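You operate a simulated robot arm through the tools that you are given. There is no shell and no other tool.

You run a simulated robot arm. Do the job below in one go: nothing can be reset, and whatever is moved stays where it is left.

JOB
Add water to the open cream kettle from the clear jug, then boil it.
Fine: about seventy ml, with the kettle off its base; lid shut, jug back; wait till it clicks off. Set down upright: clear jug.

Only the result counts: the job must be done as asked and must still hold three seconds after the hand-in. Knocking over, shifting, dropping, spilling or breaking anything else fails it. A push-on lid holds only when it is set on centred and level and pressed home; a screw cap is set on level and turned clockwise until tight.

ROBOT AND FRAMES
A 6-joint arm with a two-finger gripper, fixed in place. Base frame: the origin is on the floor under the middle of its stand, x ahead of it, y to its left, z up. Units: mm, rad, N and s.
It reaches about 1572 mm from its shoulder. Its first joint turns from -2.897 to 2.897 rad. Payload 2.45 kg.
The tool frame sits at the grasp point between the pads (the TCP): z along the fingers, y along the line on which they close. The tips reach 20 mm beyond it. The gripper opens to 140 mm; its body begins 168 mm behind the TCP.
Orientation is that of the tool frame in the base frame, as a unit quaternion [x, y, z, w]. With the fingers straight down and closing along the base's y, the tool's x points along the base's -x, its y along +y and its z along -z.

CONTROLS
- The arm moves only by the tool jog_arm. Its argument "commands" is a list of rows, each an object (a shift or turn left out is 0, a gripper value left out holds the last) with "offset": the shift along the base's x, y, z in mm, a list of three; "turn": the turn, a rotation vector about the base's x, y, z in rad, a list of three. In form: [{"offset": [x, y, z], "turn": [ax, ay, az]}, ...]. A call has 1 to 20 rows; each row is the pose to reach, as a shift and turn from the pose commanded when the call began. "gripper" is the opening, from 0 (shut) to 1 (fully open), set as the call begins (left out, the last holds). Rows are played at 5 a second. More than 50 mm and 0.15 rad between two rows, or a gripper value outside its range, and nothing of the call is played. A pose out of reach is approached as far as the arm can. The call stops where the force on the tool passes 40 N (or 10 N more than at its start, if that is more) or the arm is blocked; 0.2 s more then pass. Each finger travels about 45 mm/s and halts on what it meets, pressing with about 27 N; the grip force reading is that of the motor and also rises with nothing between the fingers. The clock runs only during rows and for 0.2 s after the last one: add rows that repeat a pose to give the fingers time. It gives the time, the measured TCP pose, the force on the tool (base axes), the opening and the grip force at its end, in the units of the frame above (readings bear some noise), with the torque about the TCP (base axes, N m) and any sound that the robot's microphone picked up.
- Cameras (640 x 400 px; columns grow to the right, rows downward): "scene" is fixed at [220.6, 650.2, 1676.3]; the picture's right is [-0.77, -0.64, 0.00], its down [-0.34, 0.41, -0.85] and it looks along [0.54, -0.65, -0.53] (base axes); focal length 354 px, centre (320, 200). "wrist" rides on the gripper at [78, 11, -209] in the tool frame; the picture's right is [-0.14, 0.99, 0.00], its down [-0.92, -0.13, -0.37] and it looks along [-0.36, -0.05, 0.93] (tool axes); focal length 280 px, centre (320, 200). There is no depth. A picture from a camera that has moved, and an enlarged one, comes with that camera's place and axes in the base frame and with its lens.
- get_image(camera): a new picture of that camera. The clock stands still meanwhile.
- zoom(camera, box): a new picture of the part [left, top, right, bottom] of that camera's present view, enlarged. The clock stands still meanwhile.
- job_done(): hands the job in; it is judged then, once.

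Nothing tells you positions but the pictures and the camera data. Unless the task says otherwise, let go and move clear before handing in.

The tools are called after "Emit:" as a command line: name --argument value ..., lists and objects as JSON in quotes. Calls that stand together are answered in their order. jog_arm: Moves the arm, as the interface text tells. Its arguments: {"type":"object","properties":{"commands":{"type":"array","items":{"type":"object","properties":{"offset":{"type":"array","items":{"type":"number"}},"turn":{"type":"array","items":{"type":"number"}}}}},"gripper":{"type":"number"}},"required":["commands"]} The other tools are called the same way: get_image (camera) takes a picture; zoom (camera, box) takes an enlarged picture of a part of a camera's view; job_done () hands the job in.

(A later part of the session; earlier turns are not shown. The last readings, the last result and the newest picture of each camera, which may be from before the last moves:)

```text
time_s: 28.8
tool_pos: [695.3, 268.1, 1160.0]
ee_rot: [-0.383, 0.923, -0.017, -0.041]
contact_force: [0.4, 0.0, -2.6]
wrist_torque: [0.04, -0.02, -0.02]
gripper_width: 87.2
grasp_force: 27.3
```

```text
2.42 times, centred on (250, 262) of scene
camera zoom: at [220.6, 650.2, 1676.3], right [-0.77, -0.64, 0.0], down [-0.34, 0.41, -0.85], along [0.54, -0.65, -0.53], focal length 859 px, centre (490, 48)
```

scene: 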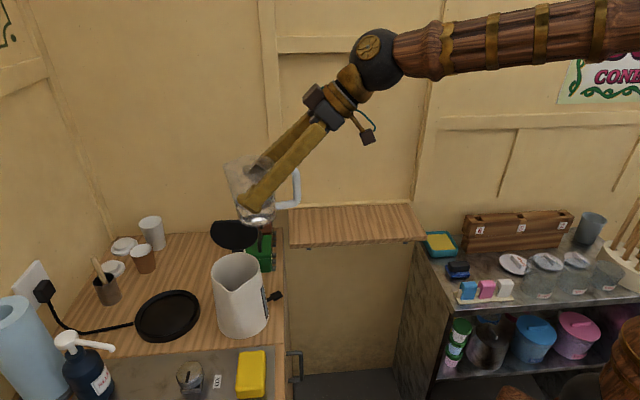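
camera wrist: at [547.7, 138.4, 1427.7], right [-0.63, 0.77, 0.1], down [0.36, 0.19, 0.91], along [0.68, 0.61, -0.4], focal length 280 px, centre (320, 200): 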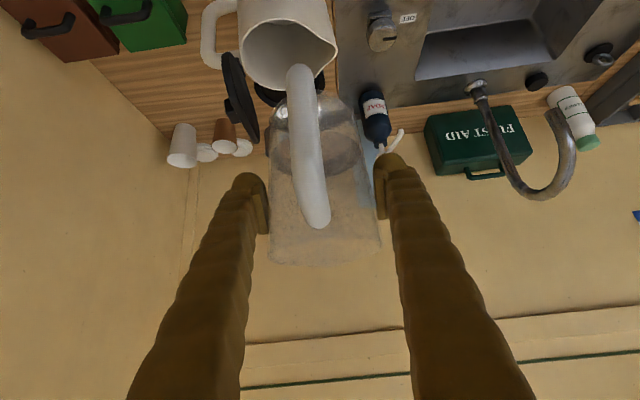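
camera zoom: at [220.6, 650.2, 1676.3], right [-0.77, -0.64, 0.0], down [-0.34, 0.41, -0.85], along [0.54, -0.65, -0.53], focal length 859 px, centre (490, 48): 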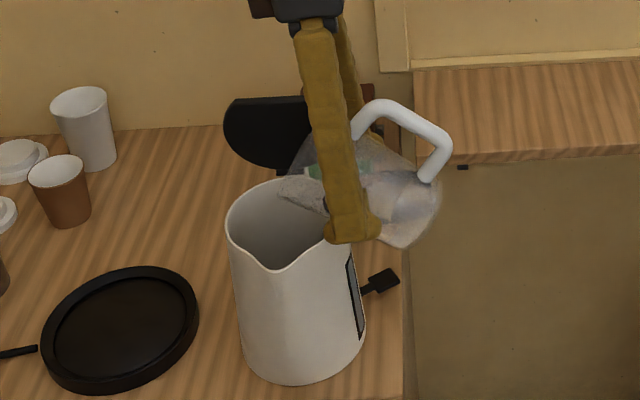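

The spout is over the kettle's opening. I'll tilt slowly in small steps now, watching for the start of flow.

Emit:
jog_arm --commands '[{"turn": [-0.025, 0.025, 0]}, {"turn": [-0.05, 0.05, 0]}, {"turn": [-0.075, 0.075, 0]}, {"turn": [-0.1, 0.1, 0]}, {"turn": [-0.1, 0.1, 0]}]'

Emit:
zoom --camera "wrist" --box '[220, 40, 440, 310]'

Emit:
zoom --camera "scene" --box '[200, 200, 310, 285]'

```text
time_s: 30.0
tool_pos: [695.6, 268.5, 1160.5]
ee_rot: [-0.38, 0.918, -0.044, -0.105]
contact_force: [0.2, -0.1, -1.9]
wrist_torque: [0.04, -0.03, 0.01]
gripper_width: 87.1
grasp_force: 26.7
```

```text
1.48 times, centred on (330, 175) of wrist
camera zoom: at [667.0, 256.1, 1382.3], right [-0.61, 0.79, -0.03], down [0.78, 0.6, 0.15], along [0.14, 0.07, -0.99], focal length 415 px, centre (305, 237)
```

zoom: 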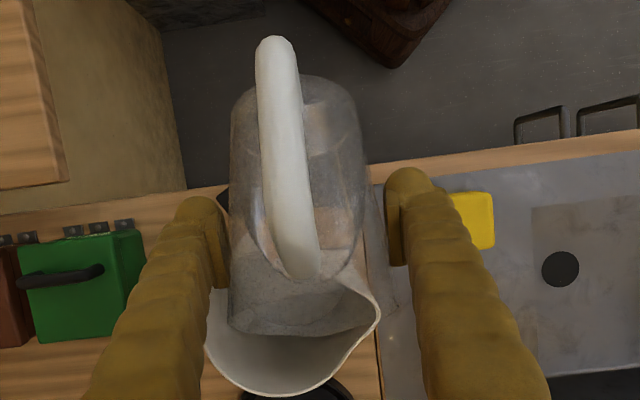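

```text
4.71 times, centred on (255, 242) of scene
camera zoom: at [220.6, 650.2, 1676.3], right [-0.77, -0.64, 0.0], down [-0.34, 0.41, -0.85], along [0.54, -0.65, -0.53], focal length 1667 px, centre (626, 0)
```

zoom: 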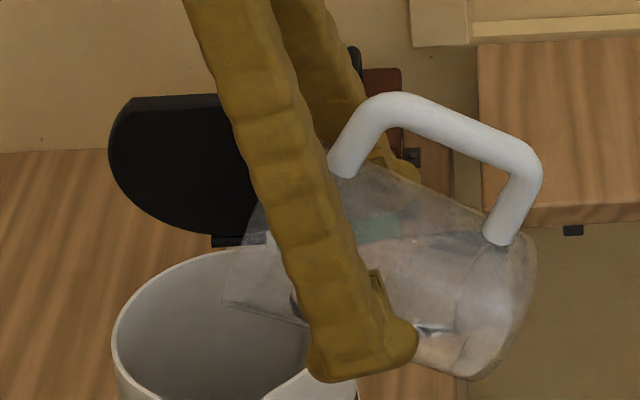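

At about 58° there is no flow yet. I'll go to about 61°.

Emit:
jog_arm --commands '[{"turn": [-0.02, 0.02, 0]}, {"turn": [-0.037, 0.037, 0]}, {"turn": [-0.037, 0.037, 0]}, {"turn": [-0.037, 0.037, 0]}]'

Emit:
zoom --camera "wrist" --box '[240, 80, 400, 290]'

Emit:
zoom --camera "scene" --box '[200, 200, 310, 285]'

```text
time_s: 31.0
tool_pos: [694.7, 267.9, 1160.9]
ee_rot: [-0.38, 0.915, -0.054, -0.129]
contact_force: [0.0, 0.0, -2.5]
wrist_torque: [0.06, -0.03, 0.01]
gripper_width: 87.2
grasp_force: 26.9
```

```text
1.90 times, centred on (320, 185) of wrist
camera zoom: at [675.0, 264.5, 1383.2], right [-0.61, 0.79, -0.04], down [0.79, 0.61, 0.1], along [0.1, 0.03, -0.99], focal length 534 px, centre (320, 229)
```

zoom: 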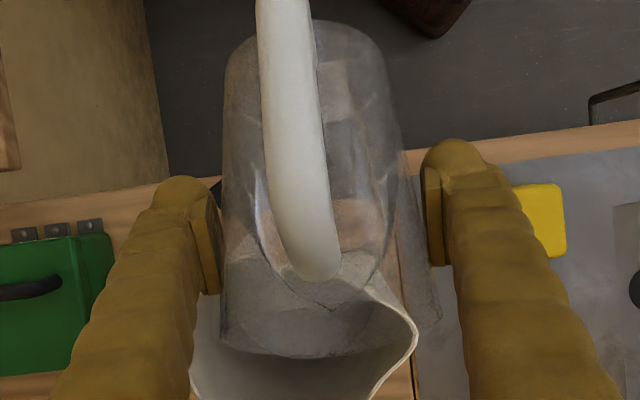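

```text
4.71 times, centred on (255, 242) of scene
camera zoom: at [220.6, 650.2, 1676.3], right [-0.77, -0.64, 0.0], down [-0.34, 0.41, -0.85], along [0.54, -0.65, -0.53], focal length 1667 px, centre (626, 0)
```

zoom: 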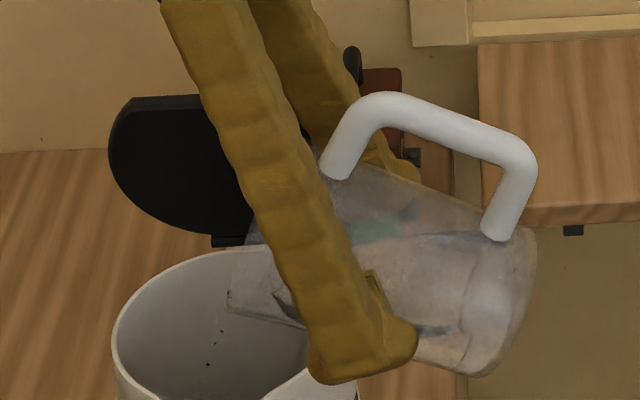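

Drops are falling inside the kettle's opening at about 61°, so flow has begun. I'll tilt slightly further and let it settle.

Emit:
jog_arm --commands '[{"turn": [-0.012, 0.012, 0]}, {"turn": [-0.025, 0.025, 0]}, {"turn": [-0.025, 0.025, 0]}, {"turn": [-0.025, 0.025, 0]}, {"turn": [-0.025, 0.025, 0]}]'

Emit:
zoom --camera "wrist" --box '[240, 80, 400, 290]'

Emit:
zoom --camera "scene" --box '[200, 200, 310, 285]'

```text
time_s: 32.2
tool_pos: [694.6, 270.1, 1160.4]
ee_rot: [-0.379, 0.912, -0.06, -0.146]
contact_force: [-0.4, -1.2, -2.1]
wrist_torque: [0.07, -0.01, -0.01]
gripper_width: 87.3
grasp_force: 27.6
```

```text
1.90 times, centred on (320, 185) of wrist
camera zoom: at [680.9, 270.4, 1383.5], right [-0.61, 0.79, -0.04], down [0.79, 0.61, 0.06], along [0.08, 0.01, -1.0], focal length 534 px, centre (320, 229)
```

zoom: 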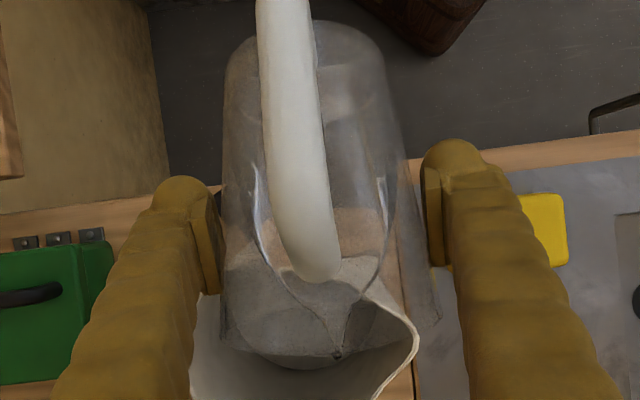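

```text
4.71 times, centred on (255, 242) of scene
camera zoom: at [220.6, 650.2, 1676.3], right [-0.77, -0.64, 0.0], down [-0.34, 0.41, -0.85], along [0.54, -0.65, -0.53], focal length 1667 px, centre (626, 0)
```

zoom: 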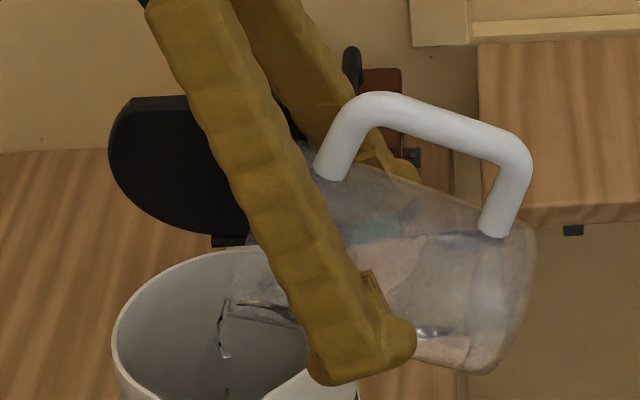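

A thin stream runs from the spout into the kettle. I'll hold this tilt about a second and check how much has gone.

Emit:
jog_arm --commands '[{"offset": [0, 0, 0]}, {"offset": [0, 0, 0]}, {"offset": [0, 0, 0]}]'

Emit:
zoom --camera "wrist" --box '[240, 80, 400, 290]'

Emit:
zoom --camera "scene" --box '[200, 200, 310, 285]'

```text
time_s: 33.0
tool_pos: [695.7, 267.5, 1159.7]
ee_rot: [-0.379, 0.912, -0.06, -0.145]
contact_force: [0.0, -0.2, -1.2]
wrist_torque: [0.03, -0.03, 0.03]
gripper_width: 87.2
grasp_force: 27.1
```

```text
1.90 times, centred on (320, 185) of wrist
camera zoom: at [680.9, 270.4, 1383.5], right [-0.61, 0.79, -0.04], down [0.79, 0.61, 0.06], along [0.08, 0.01, -1.0], focal length 534 px, centre (320, 229)
```

zoom: 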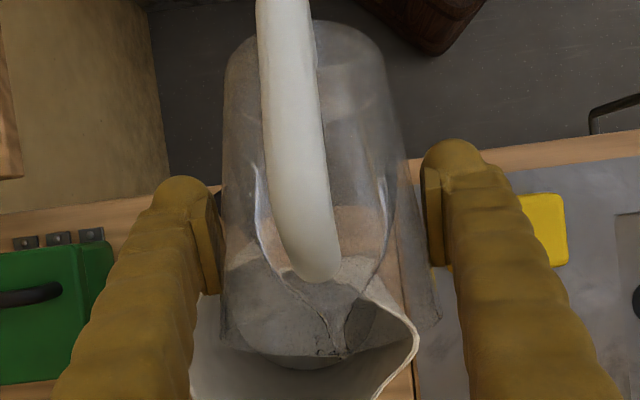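

```text
4.71 times, centred on (255, 242) of scene
camera zoom: at [220.6, 650.2, 1676.3], right [-0.77, -0.64, 0.0], down [-0.34, 0.41, -0.85], along [0.54, -0.65, -0.53], focal length 1667 px, centre (626, 0)
```

zoom: 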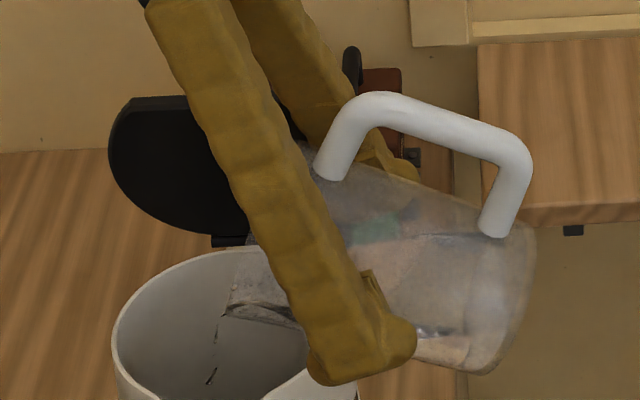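

Flow has eased to drips at this angle. I'll tilt to about 64.5° and let that run out, then stand the jug upright to measure.

Emit:
jog_arm --commands '[{"turn": [-0.008, 0.008, 0]}, {"turn": [-0.016, 0.016, 0]}, {"turn": [-0.024, 0.024, 0]}, {"turn": [-0.024, 0.024, 0]}, {"turn": [-0.024, 0.024, 0]}, {"turn": [-0.024, 0.024, 0]}, {"turn": [-0.024, 0.024, 0]}]'

Emit:
zoom --camera "scene" --box '[200, 200, 310, 285]'

```text
time_s: 34.6
tool_pos: [695.5, 269.2, 1159.9]
ee_rot: [-0.377, 0.91, -0.066, -0.16]
contact_force: [-0.5, 0.7, -1.6]
wrist_torque: [0.04, -0.05, 0.0]
gripper_width: 87.5
grasp_force: 27.1
```

```text
4.71 times, centred on (255, 242) of scene
camera zoom: at [220.6, 650.2, 1676.3], right [-0.77, -0.64, 0.0], down [-0.34, 0.41, -0.85], along [0.54, -0.65, -0.53], focal length 1667 px, centre (626, 0)
```

zoom: 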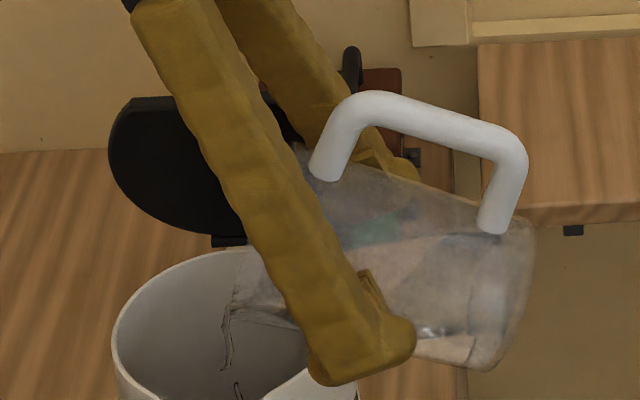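

The stream is still running gently into the kettle. I'll stand the jug back up, rising at the same time, to stop it and measure the level.

Emit:
jog_arm --commands '[{"offset": [0, 0, 5], "turn": [0.05, -0.05, 0]}, {"offset": [0, 0, 15], "turn": [0.12, -0.12, 0]}, {"offset": [0, 0, 35], "turn": [0.19, -0.19, 0]}, {"offset": [0, 0, 60], "turn": [0.26, -0.26, 0]}, {"offset": [0, 0, 90], "turn": [0.33, -0.33, 0]}, {"offset": [1, 1, 120], "turn": [0.4, -0.4, 0]}, {"offset": [2, 2, 145], "turn": [0.47, -0.47, 0]}, {"offset": [3, 3, 165], "turn": [0.54, -0.54, 0]}, {"offset": [4, 4, 175], "turn": [0.61, -0.61, 0]}, {"offset": [5, 5, 175], "turn": [0.68, -0.68, 0]}, {"offset": [5, 5, 175], "turn": [0.75, -0.75, 0]}, {"offset": [5, 5, 175], "turn": [0.803, -0.803, 0]}, {"offset": [5, 5, 175], "turn": [0.803, -0.803, 0]}, {"offset": [5, 5, 175], "turn": [0.803, -0.803, 0]}]'

Emit:
zoom --camera "wrist" --box '[240, 60, 420, 280]'

Emit:
zoom --camera "scene" --box '[215, 145, 311, 235]'

Emit:
zoom --camera "scene" --box '[180, 230, 300, 345]'

```text
time_s: 37.6
tool_pos: [699.2, 272.8, 1335.1]
ee_rot: [-0.354, 0.853, 0.146, 0.354]
contact_force: [-0.3, -0.4, -2.0]
wrist_torque: [0.02, 0.0, 0.01]
gripper_width: 87.1
grasp_force: 26.8
```

```text
1.82 times, centred on (330, 170) of wrist
camera zoom: at [548.3, 138.3, 1428.1], right [-0.63, 0.77, 0.1], down [0.36, 0.19, 0.91], along [0.68, 0.61, -0.4], focal length 510 px, centre (302, 254)
```

zoom: 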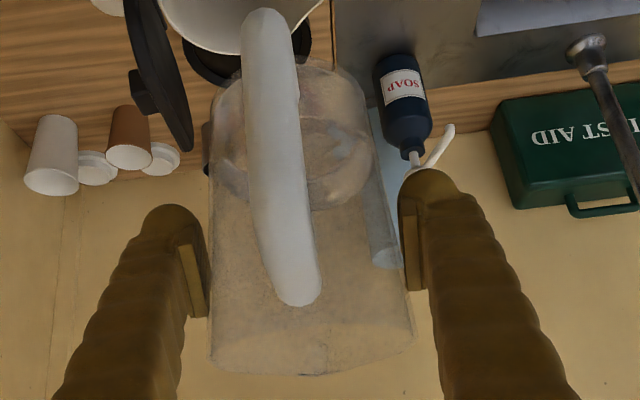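

```text
4.44 times, centred on (263, 190) of scene
camera zoom: at [220.6, 650.2, 1676.3], right [-0.77, -0.64, 0.0], down [-0.34, 0.41, -0.85], along [0.54, -0.65, -0.53], focal length 1574 px, centre (573, 244)
```

zoom: 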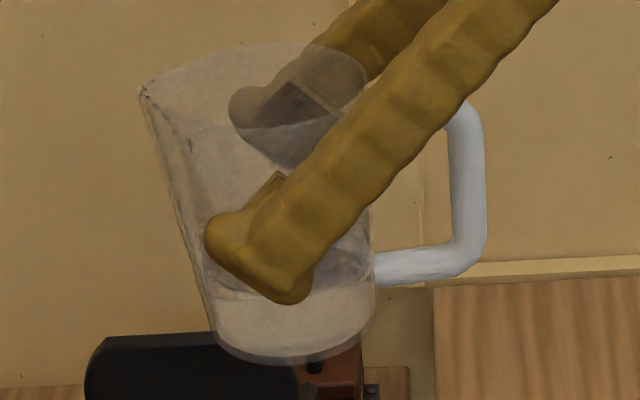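

```text
3.48 times, centred on (240, 288) of scene
camera zoom: at [220.6, 650.2, 1676.3], right [-0.77, -0.64, 0.0], down [-0.34, 0.41, -0.85], along [0.54, -0.65, -0.53], focal length 1232 px, centre (598, -104)
```

zoom: 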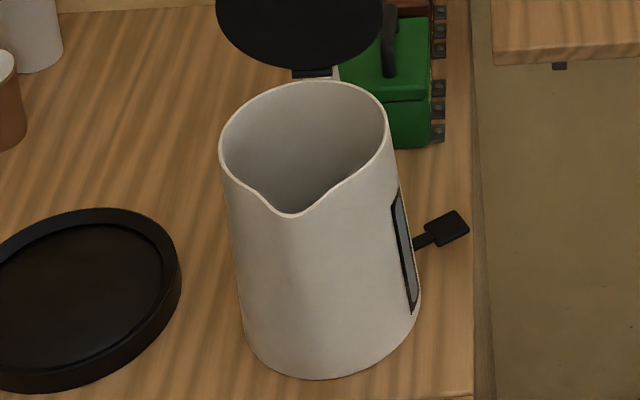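

The level seems only slightly lower and the surface may still be moving. I'll hold a second to let it settle, then zoom closely.

Emit:
jog_arm --commands '[{"offset": [0, 0, 0]}, {"offset": [0, 0, 0]}, {"offset": [0, 0, 0]}, {"offset": [0, 0, 0]}, {"offset": [0, 0, 0]}, {"offset": [0, 0, 0]}, {"offset": [0, 0, 0]}, {"offset": [0, 0, 0]}]'

Emit:
zoom --camera "wrist" --box '[240, 60, 420, 280]'

Emit:
zoom --camera "wrist" --box '[260, 80, 370, 190]'

Emit:
zoom --camera "scene" --box '[235, 185, 285, 235]'

```text
time_s: 39.4
tool_pos: [699.3, 274.7, 1334.2]
ee_rot: [-0.354, 0.853, 0.146, 0.354]
contact_force: [0.4, 0.0, -1.7]
wrist_torque: [0.02, -0.04, -0.03]
gripper_width: 87.3
grasp_force: 27.5
```

```text
1.82 times, centred on (330, 170) of wrist
camera zoom: at [548.3, 138.3, 1428.2], right [-0.63, 0.77, 0.1], down [0.37, 0.19, 0.91], along [0.68, 0.61, -0.4], focal length 510 px, centre (302, 254)
```

zoom: 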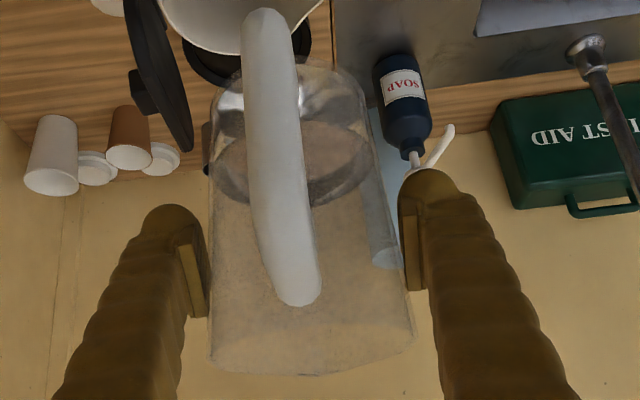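

```text
3.64 times, centred on (315, 135) of wrist
camera zoom: at [548.3, 138.3, 1428.2], right [-0.63, 0.77, 0.1], down [0.37, 0.19, 0.91], along [0.68, 0.61, -0.4], focal length 1020 px, centre (338, 436)
```

zoom: 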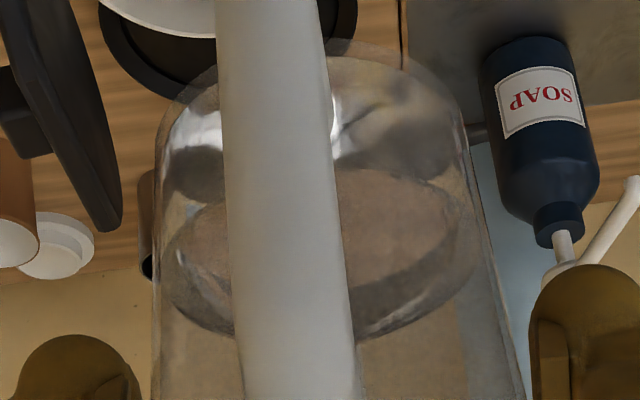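

```text
8.00 times, centred on (260, 210) of scene
camera zoom: at [220.6, 650.2, 1676.3], right [-0.77, -0.64, 0.0], down [-0.34, 0.41, -0.85], along [0.54, -0.65, -0.53], focal length 2834 px, centre (800, 120)
```

zoom: 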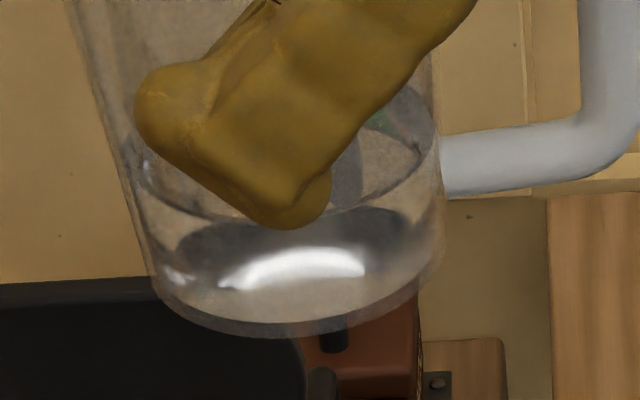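

The water surface dropped about 4–5 mm, so roughly 20 ml has been poured. I'll take several force readings here to help judge the weight.

Emit:
jog_arm --commands '[{"offset": [0, 0, 0]}]'

Emit:
jog_arm --commands '[{"offset": [0, 0, 0]}]'

Emit:
jog_arm --commands '[{"offset": [0, 0, 0]}]'

Emit:
jog_arm --commands '[{"offset": [0, 0, 0]}]'

Emit:
jog_arm --commands '[{"offset": [0, 0, 0]}]'

Emit:
jog_arm --commands '[{"offset": [0, 0, 0]}]'

Emit:
jog_arm --commands '[{"offset": [0, 0, 0]}]'

Emit:
jog_arm --commands '[{"offset": [0, 0, 0]}]'

Emit:
zoom --camera "scene" --box '[200, 230, 280, 300]'

```text
time_s: 39.8
tool_pos: [699.5, 273.5, 1334.6]
ee_rot: [-0.355, 0.853, 0.147, 0.354]
contact_force: [0.7, -0.2, -1.9]
wrist_torque: [0.0, -0.04, 0.0]
gripper_width: 87.4
grasp_force: 26.5
```

```text
time_s: 40.2
tool_pos: [699.5, 273.7, 1335.4]
ee_rot: [-0.354, 0.853, 0.146, 0.354]
contact_force: [0.2, -1.1, -2.5]
wrist_torque: [0.01, 0.02, 0.03]
gripper_width: 87.3
grasp_force: 27.1
```

```text
time_s: 40.6
tool_pos: [698.6, 273.7, 1335.6]
ee_rot: [-0.354, 0.853, 0.146, 0.353]
contact_force: [-0.9, -0.4, -3.1]
wrist_torque: [0.02, -0.03, 0.01]
gripper_width: 87.1
grasp_force: 27.1
```

```text
time_s: 41.0
tool_pos: [699.2, 274.5, 1335.1]
ee_rot: [-0.354, 0.853, 0.146, 0.354]
contact_force: [0.3, 0.4, -2.0]
wrist_torque: [0.05, -0.05, -0.01]
gripper_width: 87.1
grasp_force: 27.0
```

```text
time_s: 41.4
tool_pos: [699.9, 274.7, 1335.9]
ee_rot: [-0.354, 0.853, 0.146, 0.353]
contact_force: [-0.8, -0.5, -1.9]
wrist_torque: [0.0, 0.02, -0.03]
gripper_width: 87.3
grasp_force: 27.4
```

```text
time_s: 41.8
tool_pos: [697.9, 274.6, 1335.5]
ee_rot: [-0.354, 0.853, 0.146, 0.355]
contact_force: [-0.4, 0.2, -2.6]
wrist_torque: [0.02, -0.02, 0.0]
gripper_width: 87.1
grasp_force: 26.8
```

```text
time_s: 42.2
tool_pos: [700.0, 274.0, 1335.4]
ee_rot: [-0.354, 0.853, 0.146, 0.354]
contact_force: [0.0, 0.6, -1.9]
wrist_torque: [0.0, 0.0, 0.0]
gripper_width: 87.2
grasp_force: 26.8
```

```text
time_s: 42.6
tool_pos: [699.6, 273.9, 1337.1]
ee_rot: [-0.354, 0.853, 0.146, 0.354]
contact_force: [-0.9, -0.6, -1.0]
wrist_torque: [0.02, -0.02, 0.02]
gripper_width: 87.4
grasp_force: 26.9
```

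```text
5.71 times, centred on (240, 265) of scene
camera zoom: at [220.6, 650.2, 1676.3], right [-0.77, -0.64, 0.0], down [-0.34, 0.41, -0.85], along [0.54, -0.65, -0.53], focal length 2024 px, centre (777, -171)
```

zoom: 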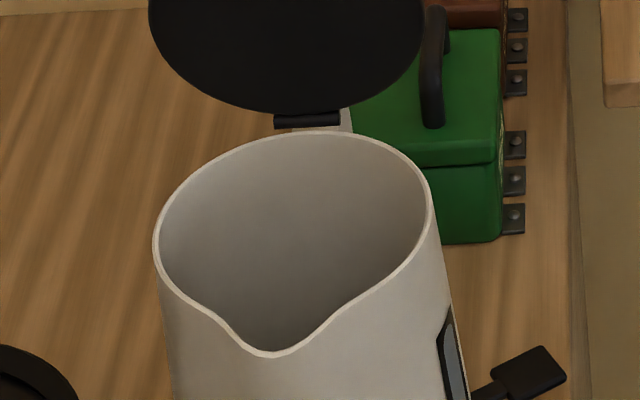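

By image the level fell about 5 mm (~20 ml), so about 50 ml is still to go. I'll go back down along the same path to 64.5° and hold there.

Emit:
jog_arm --commands '[{"turn": [-0.053, 0.053, 0]}, {"turn": [-0.123, 0.123, 0]}, {"offset": [-1, -1, 0], "turn": [-0.193, 0.193, 0]}, {"offset": [-2, -2, -10], "turn": [-0.263, 0.263, 0]}, {"offset": [-3, -3, -30], "turn": [-0.333, 0.333, 0]}, {"offset": [-4, -4, -55], "turn": [-0.403, 0.403, 0]}, {"offset": [-5, -5, -85], "turn": [-0.473, 0.473, 0]}, {"offset": [-5, -5, -115], "turn": [-0.543, 0.543, 0]}, {"offset": [-5, -5, -140], "turn": [-0.613, 0.613, 0]}, {"offset": [-5, -5, -160], "turn": [-0.683, 0.683, 0]}, {"offset": [-5, -5, -170], "turn": [-0.753, 0.753, 0]}, {"offset": [-5, -5, -175], "turn": [-0.78, 0.78, 0]}, {"offset": [-5, -5, -175], "turn": [-0.803, 0.803, 0]}, {"offset": [-5, -5, -175], "turn": [-0.803, 0.803, 0]}, {"offset": [-5, -5, -175], "turn": [-0.803, 0.803, 0]}, {"offset": [-5, -5, -175], "turn": [-0.803, 0.803, 0]}, {"offset": [-5, -5, -175], "turn": [-0.803, 0.803, 0]}, {"offset": [-5, -5, -175], "turn": [-0.803, 0.803, 0]}, {"offset": [-5, -5, -175], "turn": [-0.803, 0.803, 0]}]'

Emit:
zoom --camera "scene" --box '[200, 200, 310, 285]'

Emit:
zoom --camera "wrist" --box '[240, 80, 400, 290]'

```text
time_s: 46.6
tool_pos: [695.8, 268.0, 1160.9]
ee_rot: [-0.378, 0.909, -0.067, -0.161]
contact_force: [0.4, 0.2, -1.8]
wrist_torque: [-0.01, 0.0, -0.03]
gripper_width: 87.2
grasp_force: 27.0
```

```text
4.71 times, centred on (255, 242) of scene
camera zoom: at [220.6, 650.2, 1676.3], right [-0.77, -0.64, 0.0], down [-0.34, 0.41, -0.85], along [0.54, -0.65, -0.53], focal length 1667 px, centre (626, 0)
```

zoom: 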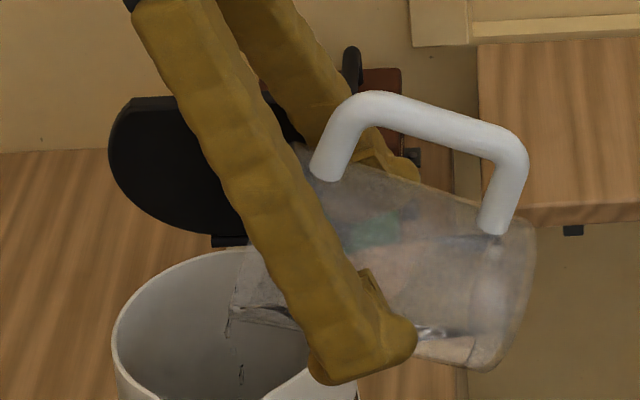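

```text
1.90 times, centred on (320, 185) of wrist
camera zoom: at [686.5, 275.4, 1383.9], right [-0.61, 0.79, -0.05], down [0.79, 0.61, 0.03], along [0.05, -0.02, -1.0], focal length 534 px, centre (320, 229)
```

zoom: 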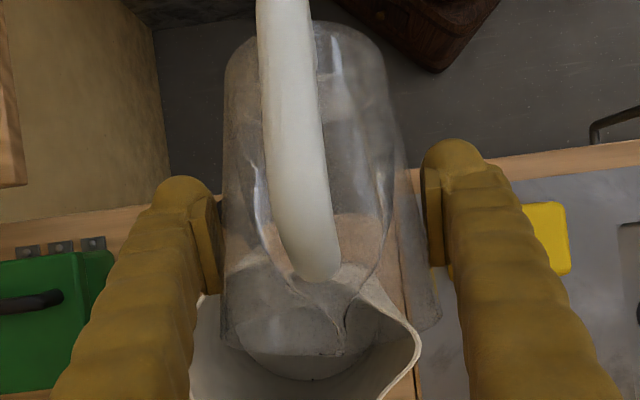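

Only drips remain at 64.5°, so I need a little more tilt. I'll go to about 67° and hold.

Emit:
jog_arm --commands '[{"turn": [-0.01, 0.01, 0]}, {"turn": [-0.02, 0.02, 0]}, {"turn": [-0.03, 0.03, 0]}, {"turn": [-0.03, 0.03, 0]}, {"turn": [-0.03, 0.03, 0]}, {"turn": [-0.03, 0.03, 0]}, {"turn": [-0.03, 0.03, 0]}, {"turn": [-0.03, 0.03, 0]}, {"turn": [-0.03, 0.03, 0]}]'

Emit:
zoom --camera "scene" --box '[200, 200, 310, 285]'

Emit:
zoom --camera "wrist" --box '[240, 80, 400, 290]'

```text
time_s: 48.6
tool_pos: [695.0, 267.0, 1159.9]
ee_rot: [-0.376, 0.906, -0.075, -0.181]
contact_force: [-0.1, -0.4, -2.0]
wrist_torque: [0.02, -0.05, -0.04]
gripper_width: 87.2
grasp_force: 26.8
```

```text
4.71 times, centred on (255, 242) of scene
camera zoom: at [220.6, 650.2, 1676.3], right [-0.77, -0.64, 0.0], down [-0.34, 0.41, -0.85], along [0.54, -0.65, -0.53], focal length 1667 px, centre (626, 0)
```

zoom: 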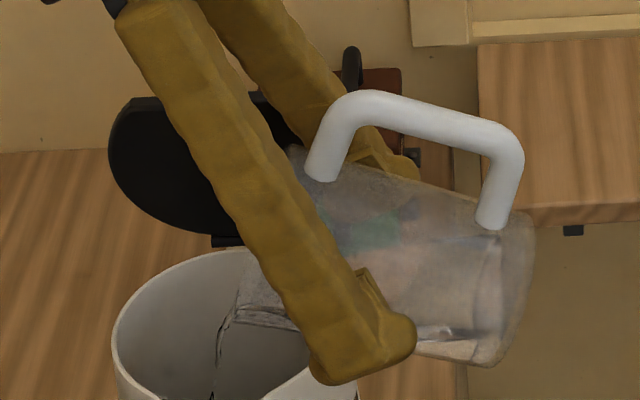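

```text
1.90 times, centred on (320, 185) of wrist
camera zoom: at [693.4, 281.9, 1383.8], right [-0.61, 0.79, -0.05], down [0.79, 0.61, -0.01], along [0.02, -0.05, -1.0], focal length 534 px, centre (320, 229)
```

zoom: 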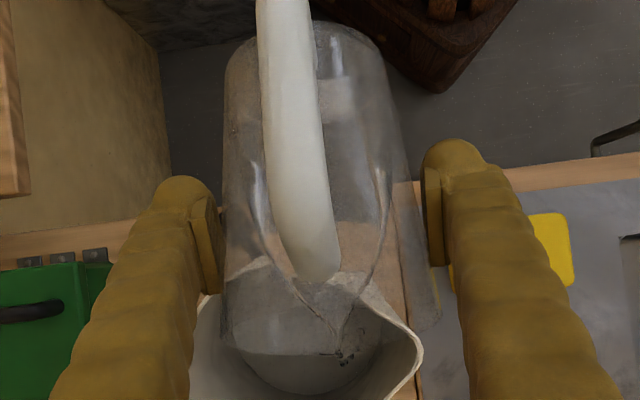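

The stream continues at 67°. I'll hold one more second here, then stand it up to measure again.

Emit:
jog_arm --commands '[{"offset": [0, 0, 0]}, {"offset": [0, 0, 0]}, {"offset": [0, 0, 0]}, {"offset": [0, 0, 5], "turn": [0.05, -0.05, 0]}, {"offset": [0, 0, 15], "turn": [0.12, -0.12, 0]}, {"offset": [0, 0, 35], "turn": [0.19, -0.19, 0]}, {"offset": [0, 0, 60], "turn": [0.26, -0.26, 0]}, {"offset": [0, 0, 90], "turn": [0.33, -0.33, 0]}, {"offset": [1, 1, 120], "turn": [0.4, -0.4, 0]}, {"offset": [2, 2, 145], "turn": [0.47, -0.47, 0]}, {"offset": [3, 3, 165], "turn": [0.54, -0.54, 0]}, {"offset": [4, 4, 175], "turn": [0.61, -0.61, 0]}, {"offset": [5, 5, 175], "turn": [0.68, -0.68, 0]}, {"offset": [5, 5, 175], "turn": [0.75, -0.75, 0]}, {"offset": [5, 5, 175], "turn": [0.81, -0.81, 0]}, {"offset": [5, 5, 175], "turn": [0.833, -0.833, 0]}, {"offset": [5, 5, 175], "turn": [0.833, -0.833, 0]}]'

Emit:
jog_arm --commands '[{"offset": [0, 0, 0]}, {"offset": [0, 0, 0]}, {"offset": [0, 0, 0]}, {"offset": [0, 0, 0]}, {"offset": [0, 0, 0]}, {"offset": [0, 0, 0]}, {"offset": [0, 0, 0]}, {"offset": [0, 0, 0]}, {"offset": [0, 0, 0]}, {"offset": [0, 0, 0]}]'

Emit:
zoom --camera "wrist" --box '[240, 60, 420, 280]'

Emit:
zoom --camera "wrist" --box '[260, 80, 370, 190]'

Emit:
zoom --camera "scene" --box '[235, 185, 285, 235]'

```text
time_s: 52.2
tool_pos: [699.6, 272.7, 1334.5]
ee_rot: [-0.354, 0.853, 0.147, 0.354]
contact_force: [-0.4, 0.9, -2.4]
wrist_torque: [0.05, 0.0, 0.0]
gripper_width: 87.6
grasp_force: 27.4
```

```text
time_s: 54.4
tool_pos: [699.2, 274.1, 1334.3]
ee_rot: [-0.354, 0.853, 0.146, 0.354]
contact_force: [1.3, -0.4, -1.6]
wrist_torque: [0.03, 0.0, 0.0]
gripper_width: 87.3
grasp_force: 27.0
```

```text
1.82 times, centred on (330, 170) of wrist
camera zoom: at [548.6, 138.0, 1427.3], right [-0.63, 0.77, 0.1], down [0.37, 0.19, 0.91], along [0.68, 0.61, -0.4], focal length 510 px, centre (302, 254)
```

zoom: 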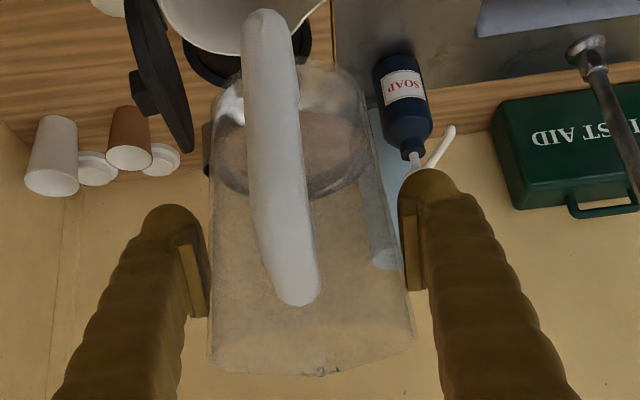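

```text
3.64 times, centred on (315, 135) of wrist
camera zoom: at [548.6, 138.0, 1427.3], right [-0.63, 0.77, 0.1], down [0.37, 0.19, 0.91], along [0.68, 0.61, -0.4], focal length 1020 px, centre (338, 436)
```

zoom: 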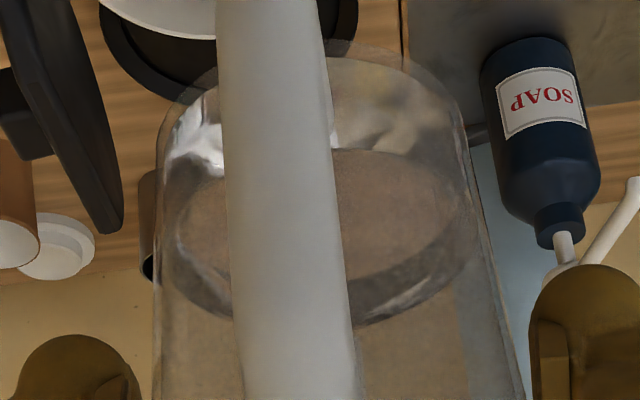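

```text
8.00 times, centred on (260, 210) of scene
camera zoom: at [220.6, 650.2, 1676.3], right [-0.77, -0.64, 0.0], down [-0.34, 0.41, -0.85], along [0.54, -0.65, -0.53], focal length 2834 px, centre (800, 120)
```

zoom: 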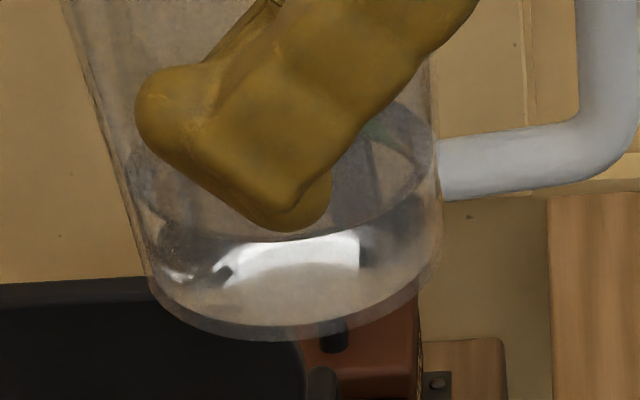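

Total poured so far looks like about 40 ml (level down about 9 mm of the 16 mm wanted). I'll do a third pour to about 70° and hold.

Emit:
jog_arm --commands '[{"turn": [-0.053, 0.053, 0]}, {"turn": [-0.123, 0.123, 0]}, {"offset": [-1, -1, 0], "turn": [-0.193, 0.193, 0]}, {"offset": [-2, -2, -10], "turn": [-0.263, 0.263, 0]}, {"offset": [-3, -3, -30], "turn": [-0.333, 0.333, 0]}, {"offset": [-4, -4, -55], "turn": [-0.403, 0.403, 0]}, {"offset": [-5, -5, -85], "turn": [-0.473, 0.473, 0]}, {"offset": [-5, -5, -115], "turn": [-0.543, 0.543, 0]}, {"offset": [-5, -5, -140], "turn": [-0.613, 0.613, 0]}, {"offset": [-5, -5, -160], "turn": [-0.683, 0.683, 0]}, {"offset": [-5, -5, -170], "turn": [-0.753, 0.753, 0]}, {"offset": [-5, -5, -175], "turn": [-0.803, 0.803, 0]}, {"offset": [-5, -5, -175], "turn": [-0.833, 0.833, 0]}, {"offset": [-5, -5, -175], "turn": [-0.855, 0.855, 0]}, {"offset": [-5, -5, -175], "turn": [-0.875, 0.875, 0]}, {"offset": [-5, -5, -175], "turn": [-0.875, 0.875, 0]}, {"offset": [-5, -5, -175], "turn": [-0.875, 0.875, 0]}, {"offset": [-5, -5, -175], "turn": [-0.875, 0.875, 0]}, {"offset": [-5, -5, -175], "turn": [-0.875, 0.875, 0]}, {"offset": [-5, -5, -175], "turn": [-0.875, 0.875, 0]}]'

Emit:
zoom --camera "scene" --box '[200, 200, 310, 285]'

Emit:
zoom --camera "wrist" --box '[240, 80, 400, 290]'

```text
time_s: 58.6
tool_pos: [695.8, 269.6, 1160.3]
ee_rot: [-0.374, 0.9, -0.086, -0.207]
contact_force: [-1.4, 0.4, -2.8]
wrist_torque: [0.04, -0.05, 0.01]
gripper_width: 87.3
grasp_force: 27.6
```

```text
4.71 times, centred on (255, 242) of scene
camera zoom: at [220.6, 650.2, 1676.3], right [-0.77, -0.64, 0.0], down [-0.34, 0.41, -0.85], along [0.54, -0.65, -0.53], focal length 1667 px, centre (626, 0)
```

zoom: 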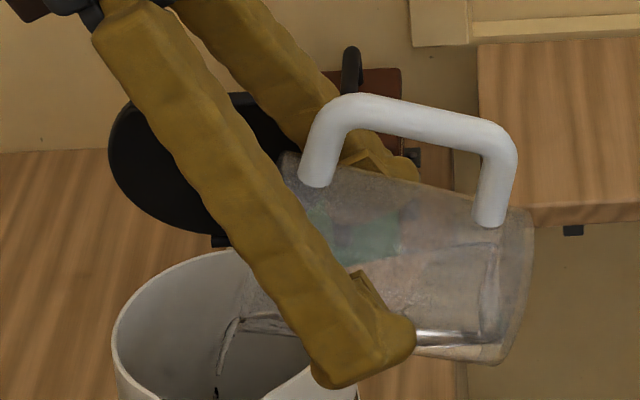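

```text
1.90 times, centred on (320, 185) of wrist
camera zoom: at [702.1, 291.9, 1382.4], right [-0.61, 0.79, -0.06], down [0.79, 0.61, -0.07], along [-0.02, -0.09, -1.0], focal length 534 px, centre (320, 229)
```

zoom: 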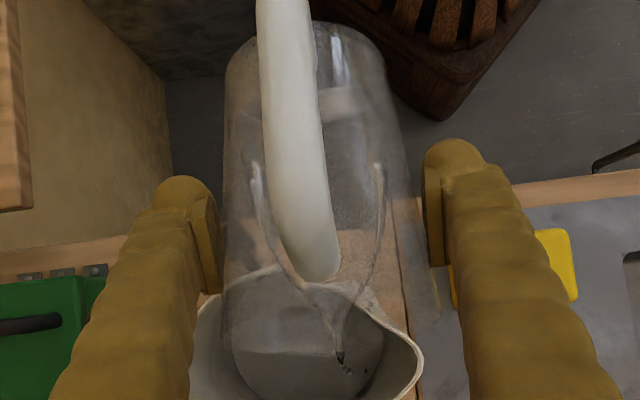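

Still a steady thin stream. I'll hold another 0.8 s and then stand it up to measure.

Emit:
jog_arm --commands '[{"offset": [0, 0, 0]}, {"offset": [0, 0, 0]}, {"offset": [0, 0, 0]}, {"offset": [0, 0, 5], "turn": [0.06, -0.06, 0]}, {"offset": [0, 0, 15], "turn": [0.13, -0.13, 0]}, {"offset": [0, 0, 35], "turn": [0.2, -0.2, 0]}, {"offset": [0, 0, 60], "turn": [0.27, -0.27, 0]}, {"offset": [0, 0, 90], "turn": [0.34, -0.34, 0]}, {"offset": [1, 1, 120], "turn": [0.41, -0.41, 0]}, {"offset": [2, 2, 145], "turn": [0.48, -0.48, 0]}, {"offset": [3, 3, 165], "turn": [0.55, -0.55, 0]}, {"offset": [4, 4, 175], "turn": [0.62, -0.62, 0]}, {"offset": [5, 5, 175], "turn": [0.69, -0.69, 0]}, {"offset": [5, 5, 175], "turn": [0.76, -0.76, 0]}, {"offset": [5, 5, 175], "turn": [0.83, -0.83, 0]}, {"offset": [5, 5, 175], "turn": [0.875, -0.875, 0]}, {"offset": [5, 5, 175], "turn": [0.875, -0.875, 0]}]'

Emit:
jog_arm --commands '[{"offset": [0, 0, 0]}, {"offset": [0, 0, 0]}, {"offset": [0, 0, 0]}, {"offset": [0, 0, 0]}, {"offset": [0, 0, 0]}, {"offset": [0, 0, 0]}, {"offset": [0, 0, 0]}, {"offset": [0, 0, 0]}, {"offset": [0, 0, 0]}, {"offset": [0, 0, 0]}]'

Emit:
zoom --camera "wrist" --box '[240, 60, 420, 280]'

Emit:
zoom --camera "wrist" --box '[260, 80, 370, 190]'

Emit:
zoom --camera "scene" --box '[235, 185, 285, 235]'

```text
time_s: 62.2
tool_pos: [700.0, 273.7, 1334.9]
ee_rot: [-0.354, 0.853, 0.146, 0.354]
contact_force: [-0.2, 0.4, -1.7]
wrist_torque: [0.04, -0.04, -0.01]
gripper_width: 87.2
grasp_force: 26.8
```

```text
time_s: 64.4
tool_pos: [699.4, 274.8, 1336.0]
ee_rot: [-0.354, 0.853, 0.146, 0.354]
contact_force: [0.3, 0.7, -2.3]
wrist_torque: [0.0, 0.01, 0.0]
gripper_width: 87.3
grasp_force: 26.6
```

```text
1.82 times, centred on (330, 170) of wrist
camera zoom: at [548.4, 138.3, 1427.7], right [-0.63, 0.77, 0.1], down [0.37, 0.19, 0.91], along [0.68, 0.61, -0.4], focal length 510 px, centre (302, 254)
```

zoom: 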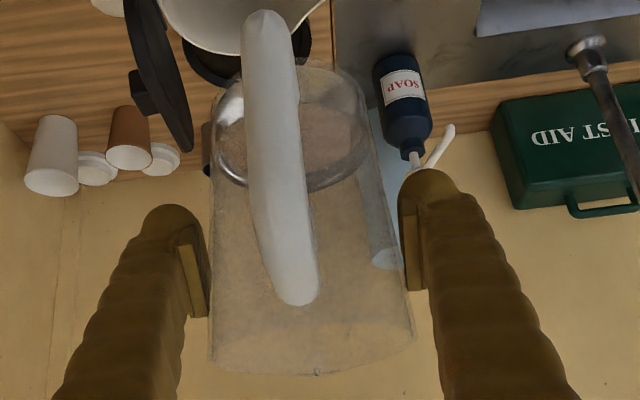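

```text
3.64 times, centred on (315, 135) of wrist
camera zoom: at [548.4, 138.3, 1427.7], right [-0.63, 0.77, 0.1], down [0.37, 0.19, 0.91], along [0.68, 0.61, -0.4], focal length 1020 px, centre (338, 436)
```

zoom: 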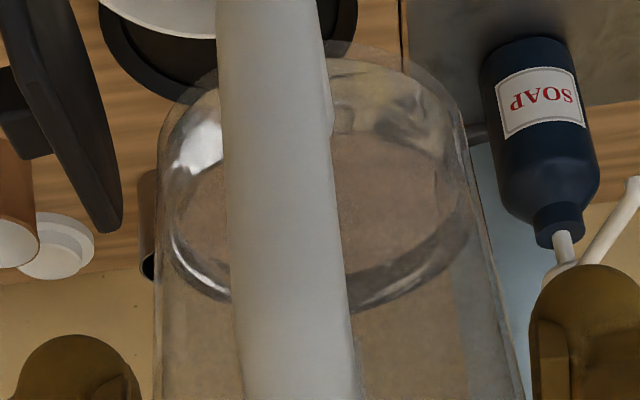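

```text
8.00 times, centred on (260, 210) of scene
camera zoom: at [220.6, 650.2, 1676.3], right [-0.77, -0.64, 0.0], down [-0.34, 0.41, -0.85], along [0.54, -0.65, -0.53], focal length 2834 px, centre (800, 120)
```

zoom: 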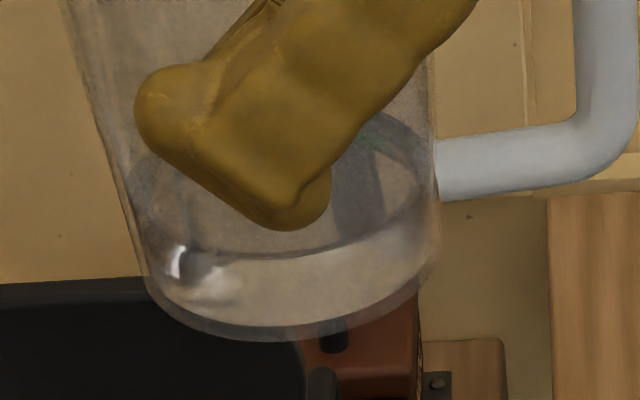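

The level is now down about 14 mm in total (roughly 60 ml). One more short pour at the same tilt, about one second, should bring it to around 70 ml.

Emit:
jog_arm --commands '[{"turn": [-0.053, 0.053, 0]}, {"turn": [-0.123, 0.123, 0]}, {"offset": [-1, -1, 0], "turn": [-0.193, 0.193, 0]}, {"offset": [-2, -2, -10], "turn": [-0.263, 0.263, 0]}, {"offset": [-3, -3, -30], "turn": [-0.333, 0.333, 0]}, {"offset": [-4, -4, -55], "turn": [-0.403, 0.403, 0]}, {"offset": [-5, -5, -85], "turn": [-0.473, 0.473, 0]}, {"offset": [-5, -5, -115], "turn": [-0.543, 0.543, 0]}, {"offset": [-5, -5, -140], "turn": [-0.613, 0.613, 0]}, {"offset": [-5, -5, -160], "turn": [-0.683, 0.683, 0]}, {"offset": [-5, -5, -170], "turn": [-0.753, 0.753, 0]}, {"offset": [-5, -5, -175], "turn": [-0.813, 0.813, 0]}, {"offset": [-5, -5, -175], "turn": [-0.853, 0.853, 0]}, {"offset": [-5, -5, -175], "turn": [-0.877, 0.877, 0]}, {"offset": [-5, -5, -175], "turn": [-0.877, 0.877, 0]}, {"offset": [-5, -5, -175], "turn": [-0.877, 0.877, 0]}, {"offset": [-5, -5, -175], "turn": [-0.877, 0.877, 0]}]'

Emit:
zoom --camera "scene" --box '[200, 200, 310, 285]'

Emit:
zoom --camera "wrist" --box '[240, 80, 400, 290]'

```text
time_s: 68.0
tool_pos: [694.4, 268.7, 1159.6]
ee_rot: [-0.374, 0.9, -0.087, -0.208]
contact_force: [0.6, 1.0, -1.1]
wrist_torque: [0.0, -0.01, -0.01]
gripper_width: 87.1
grasp_force: 26.8
```

```text
4.71 times, centred on (255, 242) of scene
camera zoom: at [220.6, 650.2, 1676.3], right [-0.77, -0.64, 0.0], down [-0.34, 0.41, -0.85], along [0.54, -0.65, -0.53], focal length 1667 px, centre (626, 0)
```

zoom: 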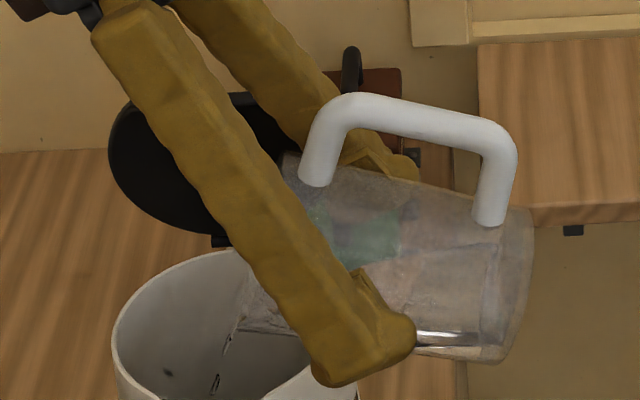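

```text
1.90 times, centred on (320, 185) of wrist
camera zoom: at [702.9, 292.0, 1382.9], right [-0.61, 0.79, -0.06], down [0.79, 0.61, -0.07], along [-0.02, -0.09, -1.0], focal length 534 px, centre (320, 229)
```

zoom: 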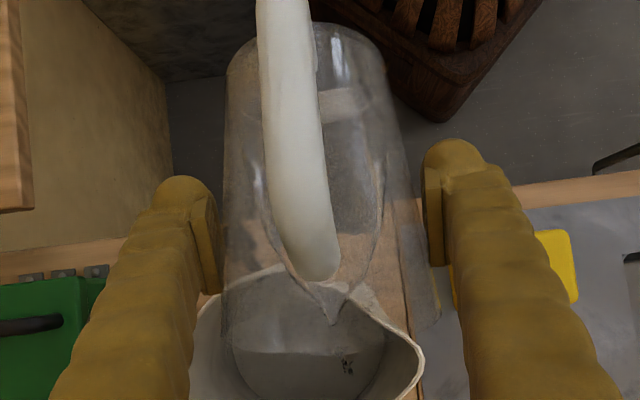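

Only drips now; the flow has nearly stopped at 70°. I'll add about 1.3° and hold a second for the last few ml.

Emit:
jog_arm --commands '[{"turn": [-0.008, 0.008, 0]}, {"turn": [-0.016, 0.016, 0]}, {"turn": [-0.018, 0.018, 0]}, {"turn": [-0.018, 0.018, 0]}, {"turn": [-0.018, 0.018, 0]}]'

Emit:
zoom --camera "scene" --box '[200, 200, 310, 285]'

Emit:
zoom --camera "wrist" --box '[240, 80, 400, 290]'

```text
time_s: 69.2
tool_pos: [695.4, 269.2, 1159.6]
ee_rot: [-0.372, 0.897, -0.092, -0.219]
contact_force: [0.5, 0.7, -1.3]
wrist_torque: [0.01, -0.01, 0.03]
gripper_width: 87.3
grasp_force: 27.3
```

```text
4.71 times, centred on (255, 242) of scene
camera zoom: at [220.6, 650.2, 1676.3], right [-0.77, -0.64, 0.0], down [-0.34, 0.41, -0.85], along [0.54, -0.65, -0.53], focal length 1667 px, centre (626, 0)
```

zoom: 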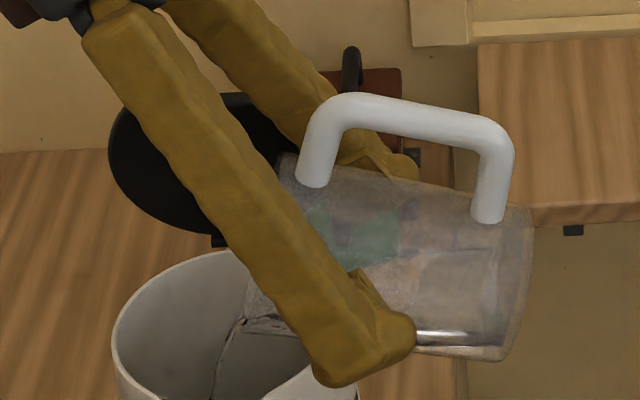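

```text
1.90 times, centred on (320, 185) of wrist
camera zoom: at [706.7, 296.0, 1382.4], right [-0.62, 0.79, -0.06], down [0.79, 0.61, -0.1], along [-0.04, -0.11, -0.99], focal length 534 px, centre (320, 229)
```

zoom: 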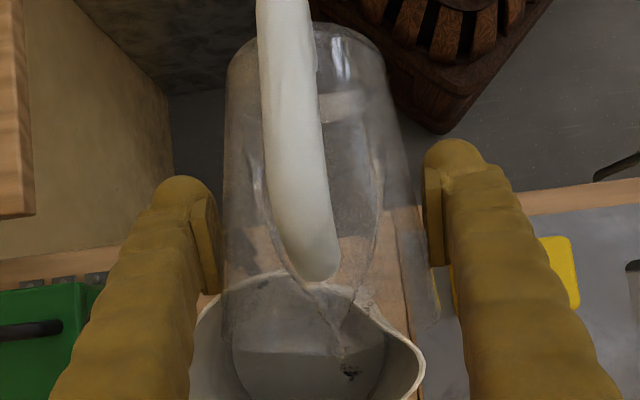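

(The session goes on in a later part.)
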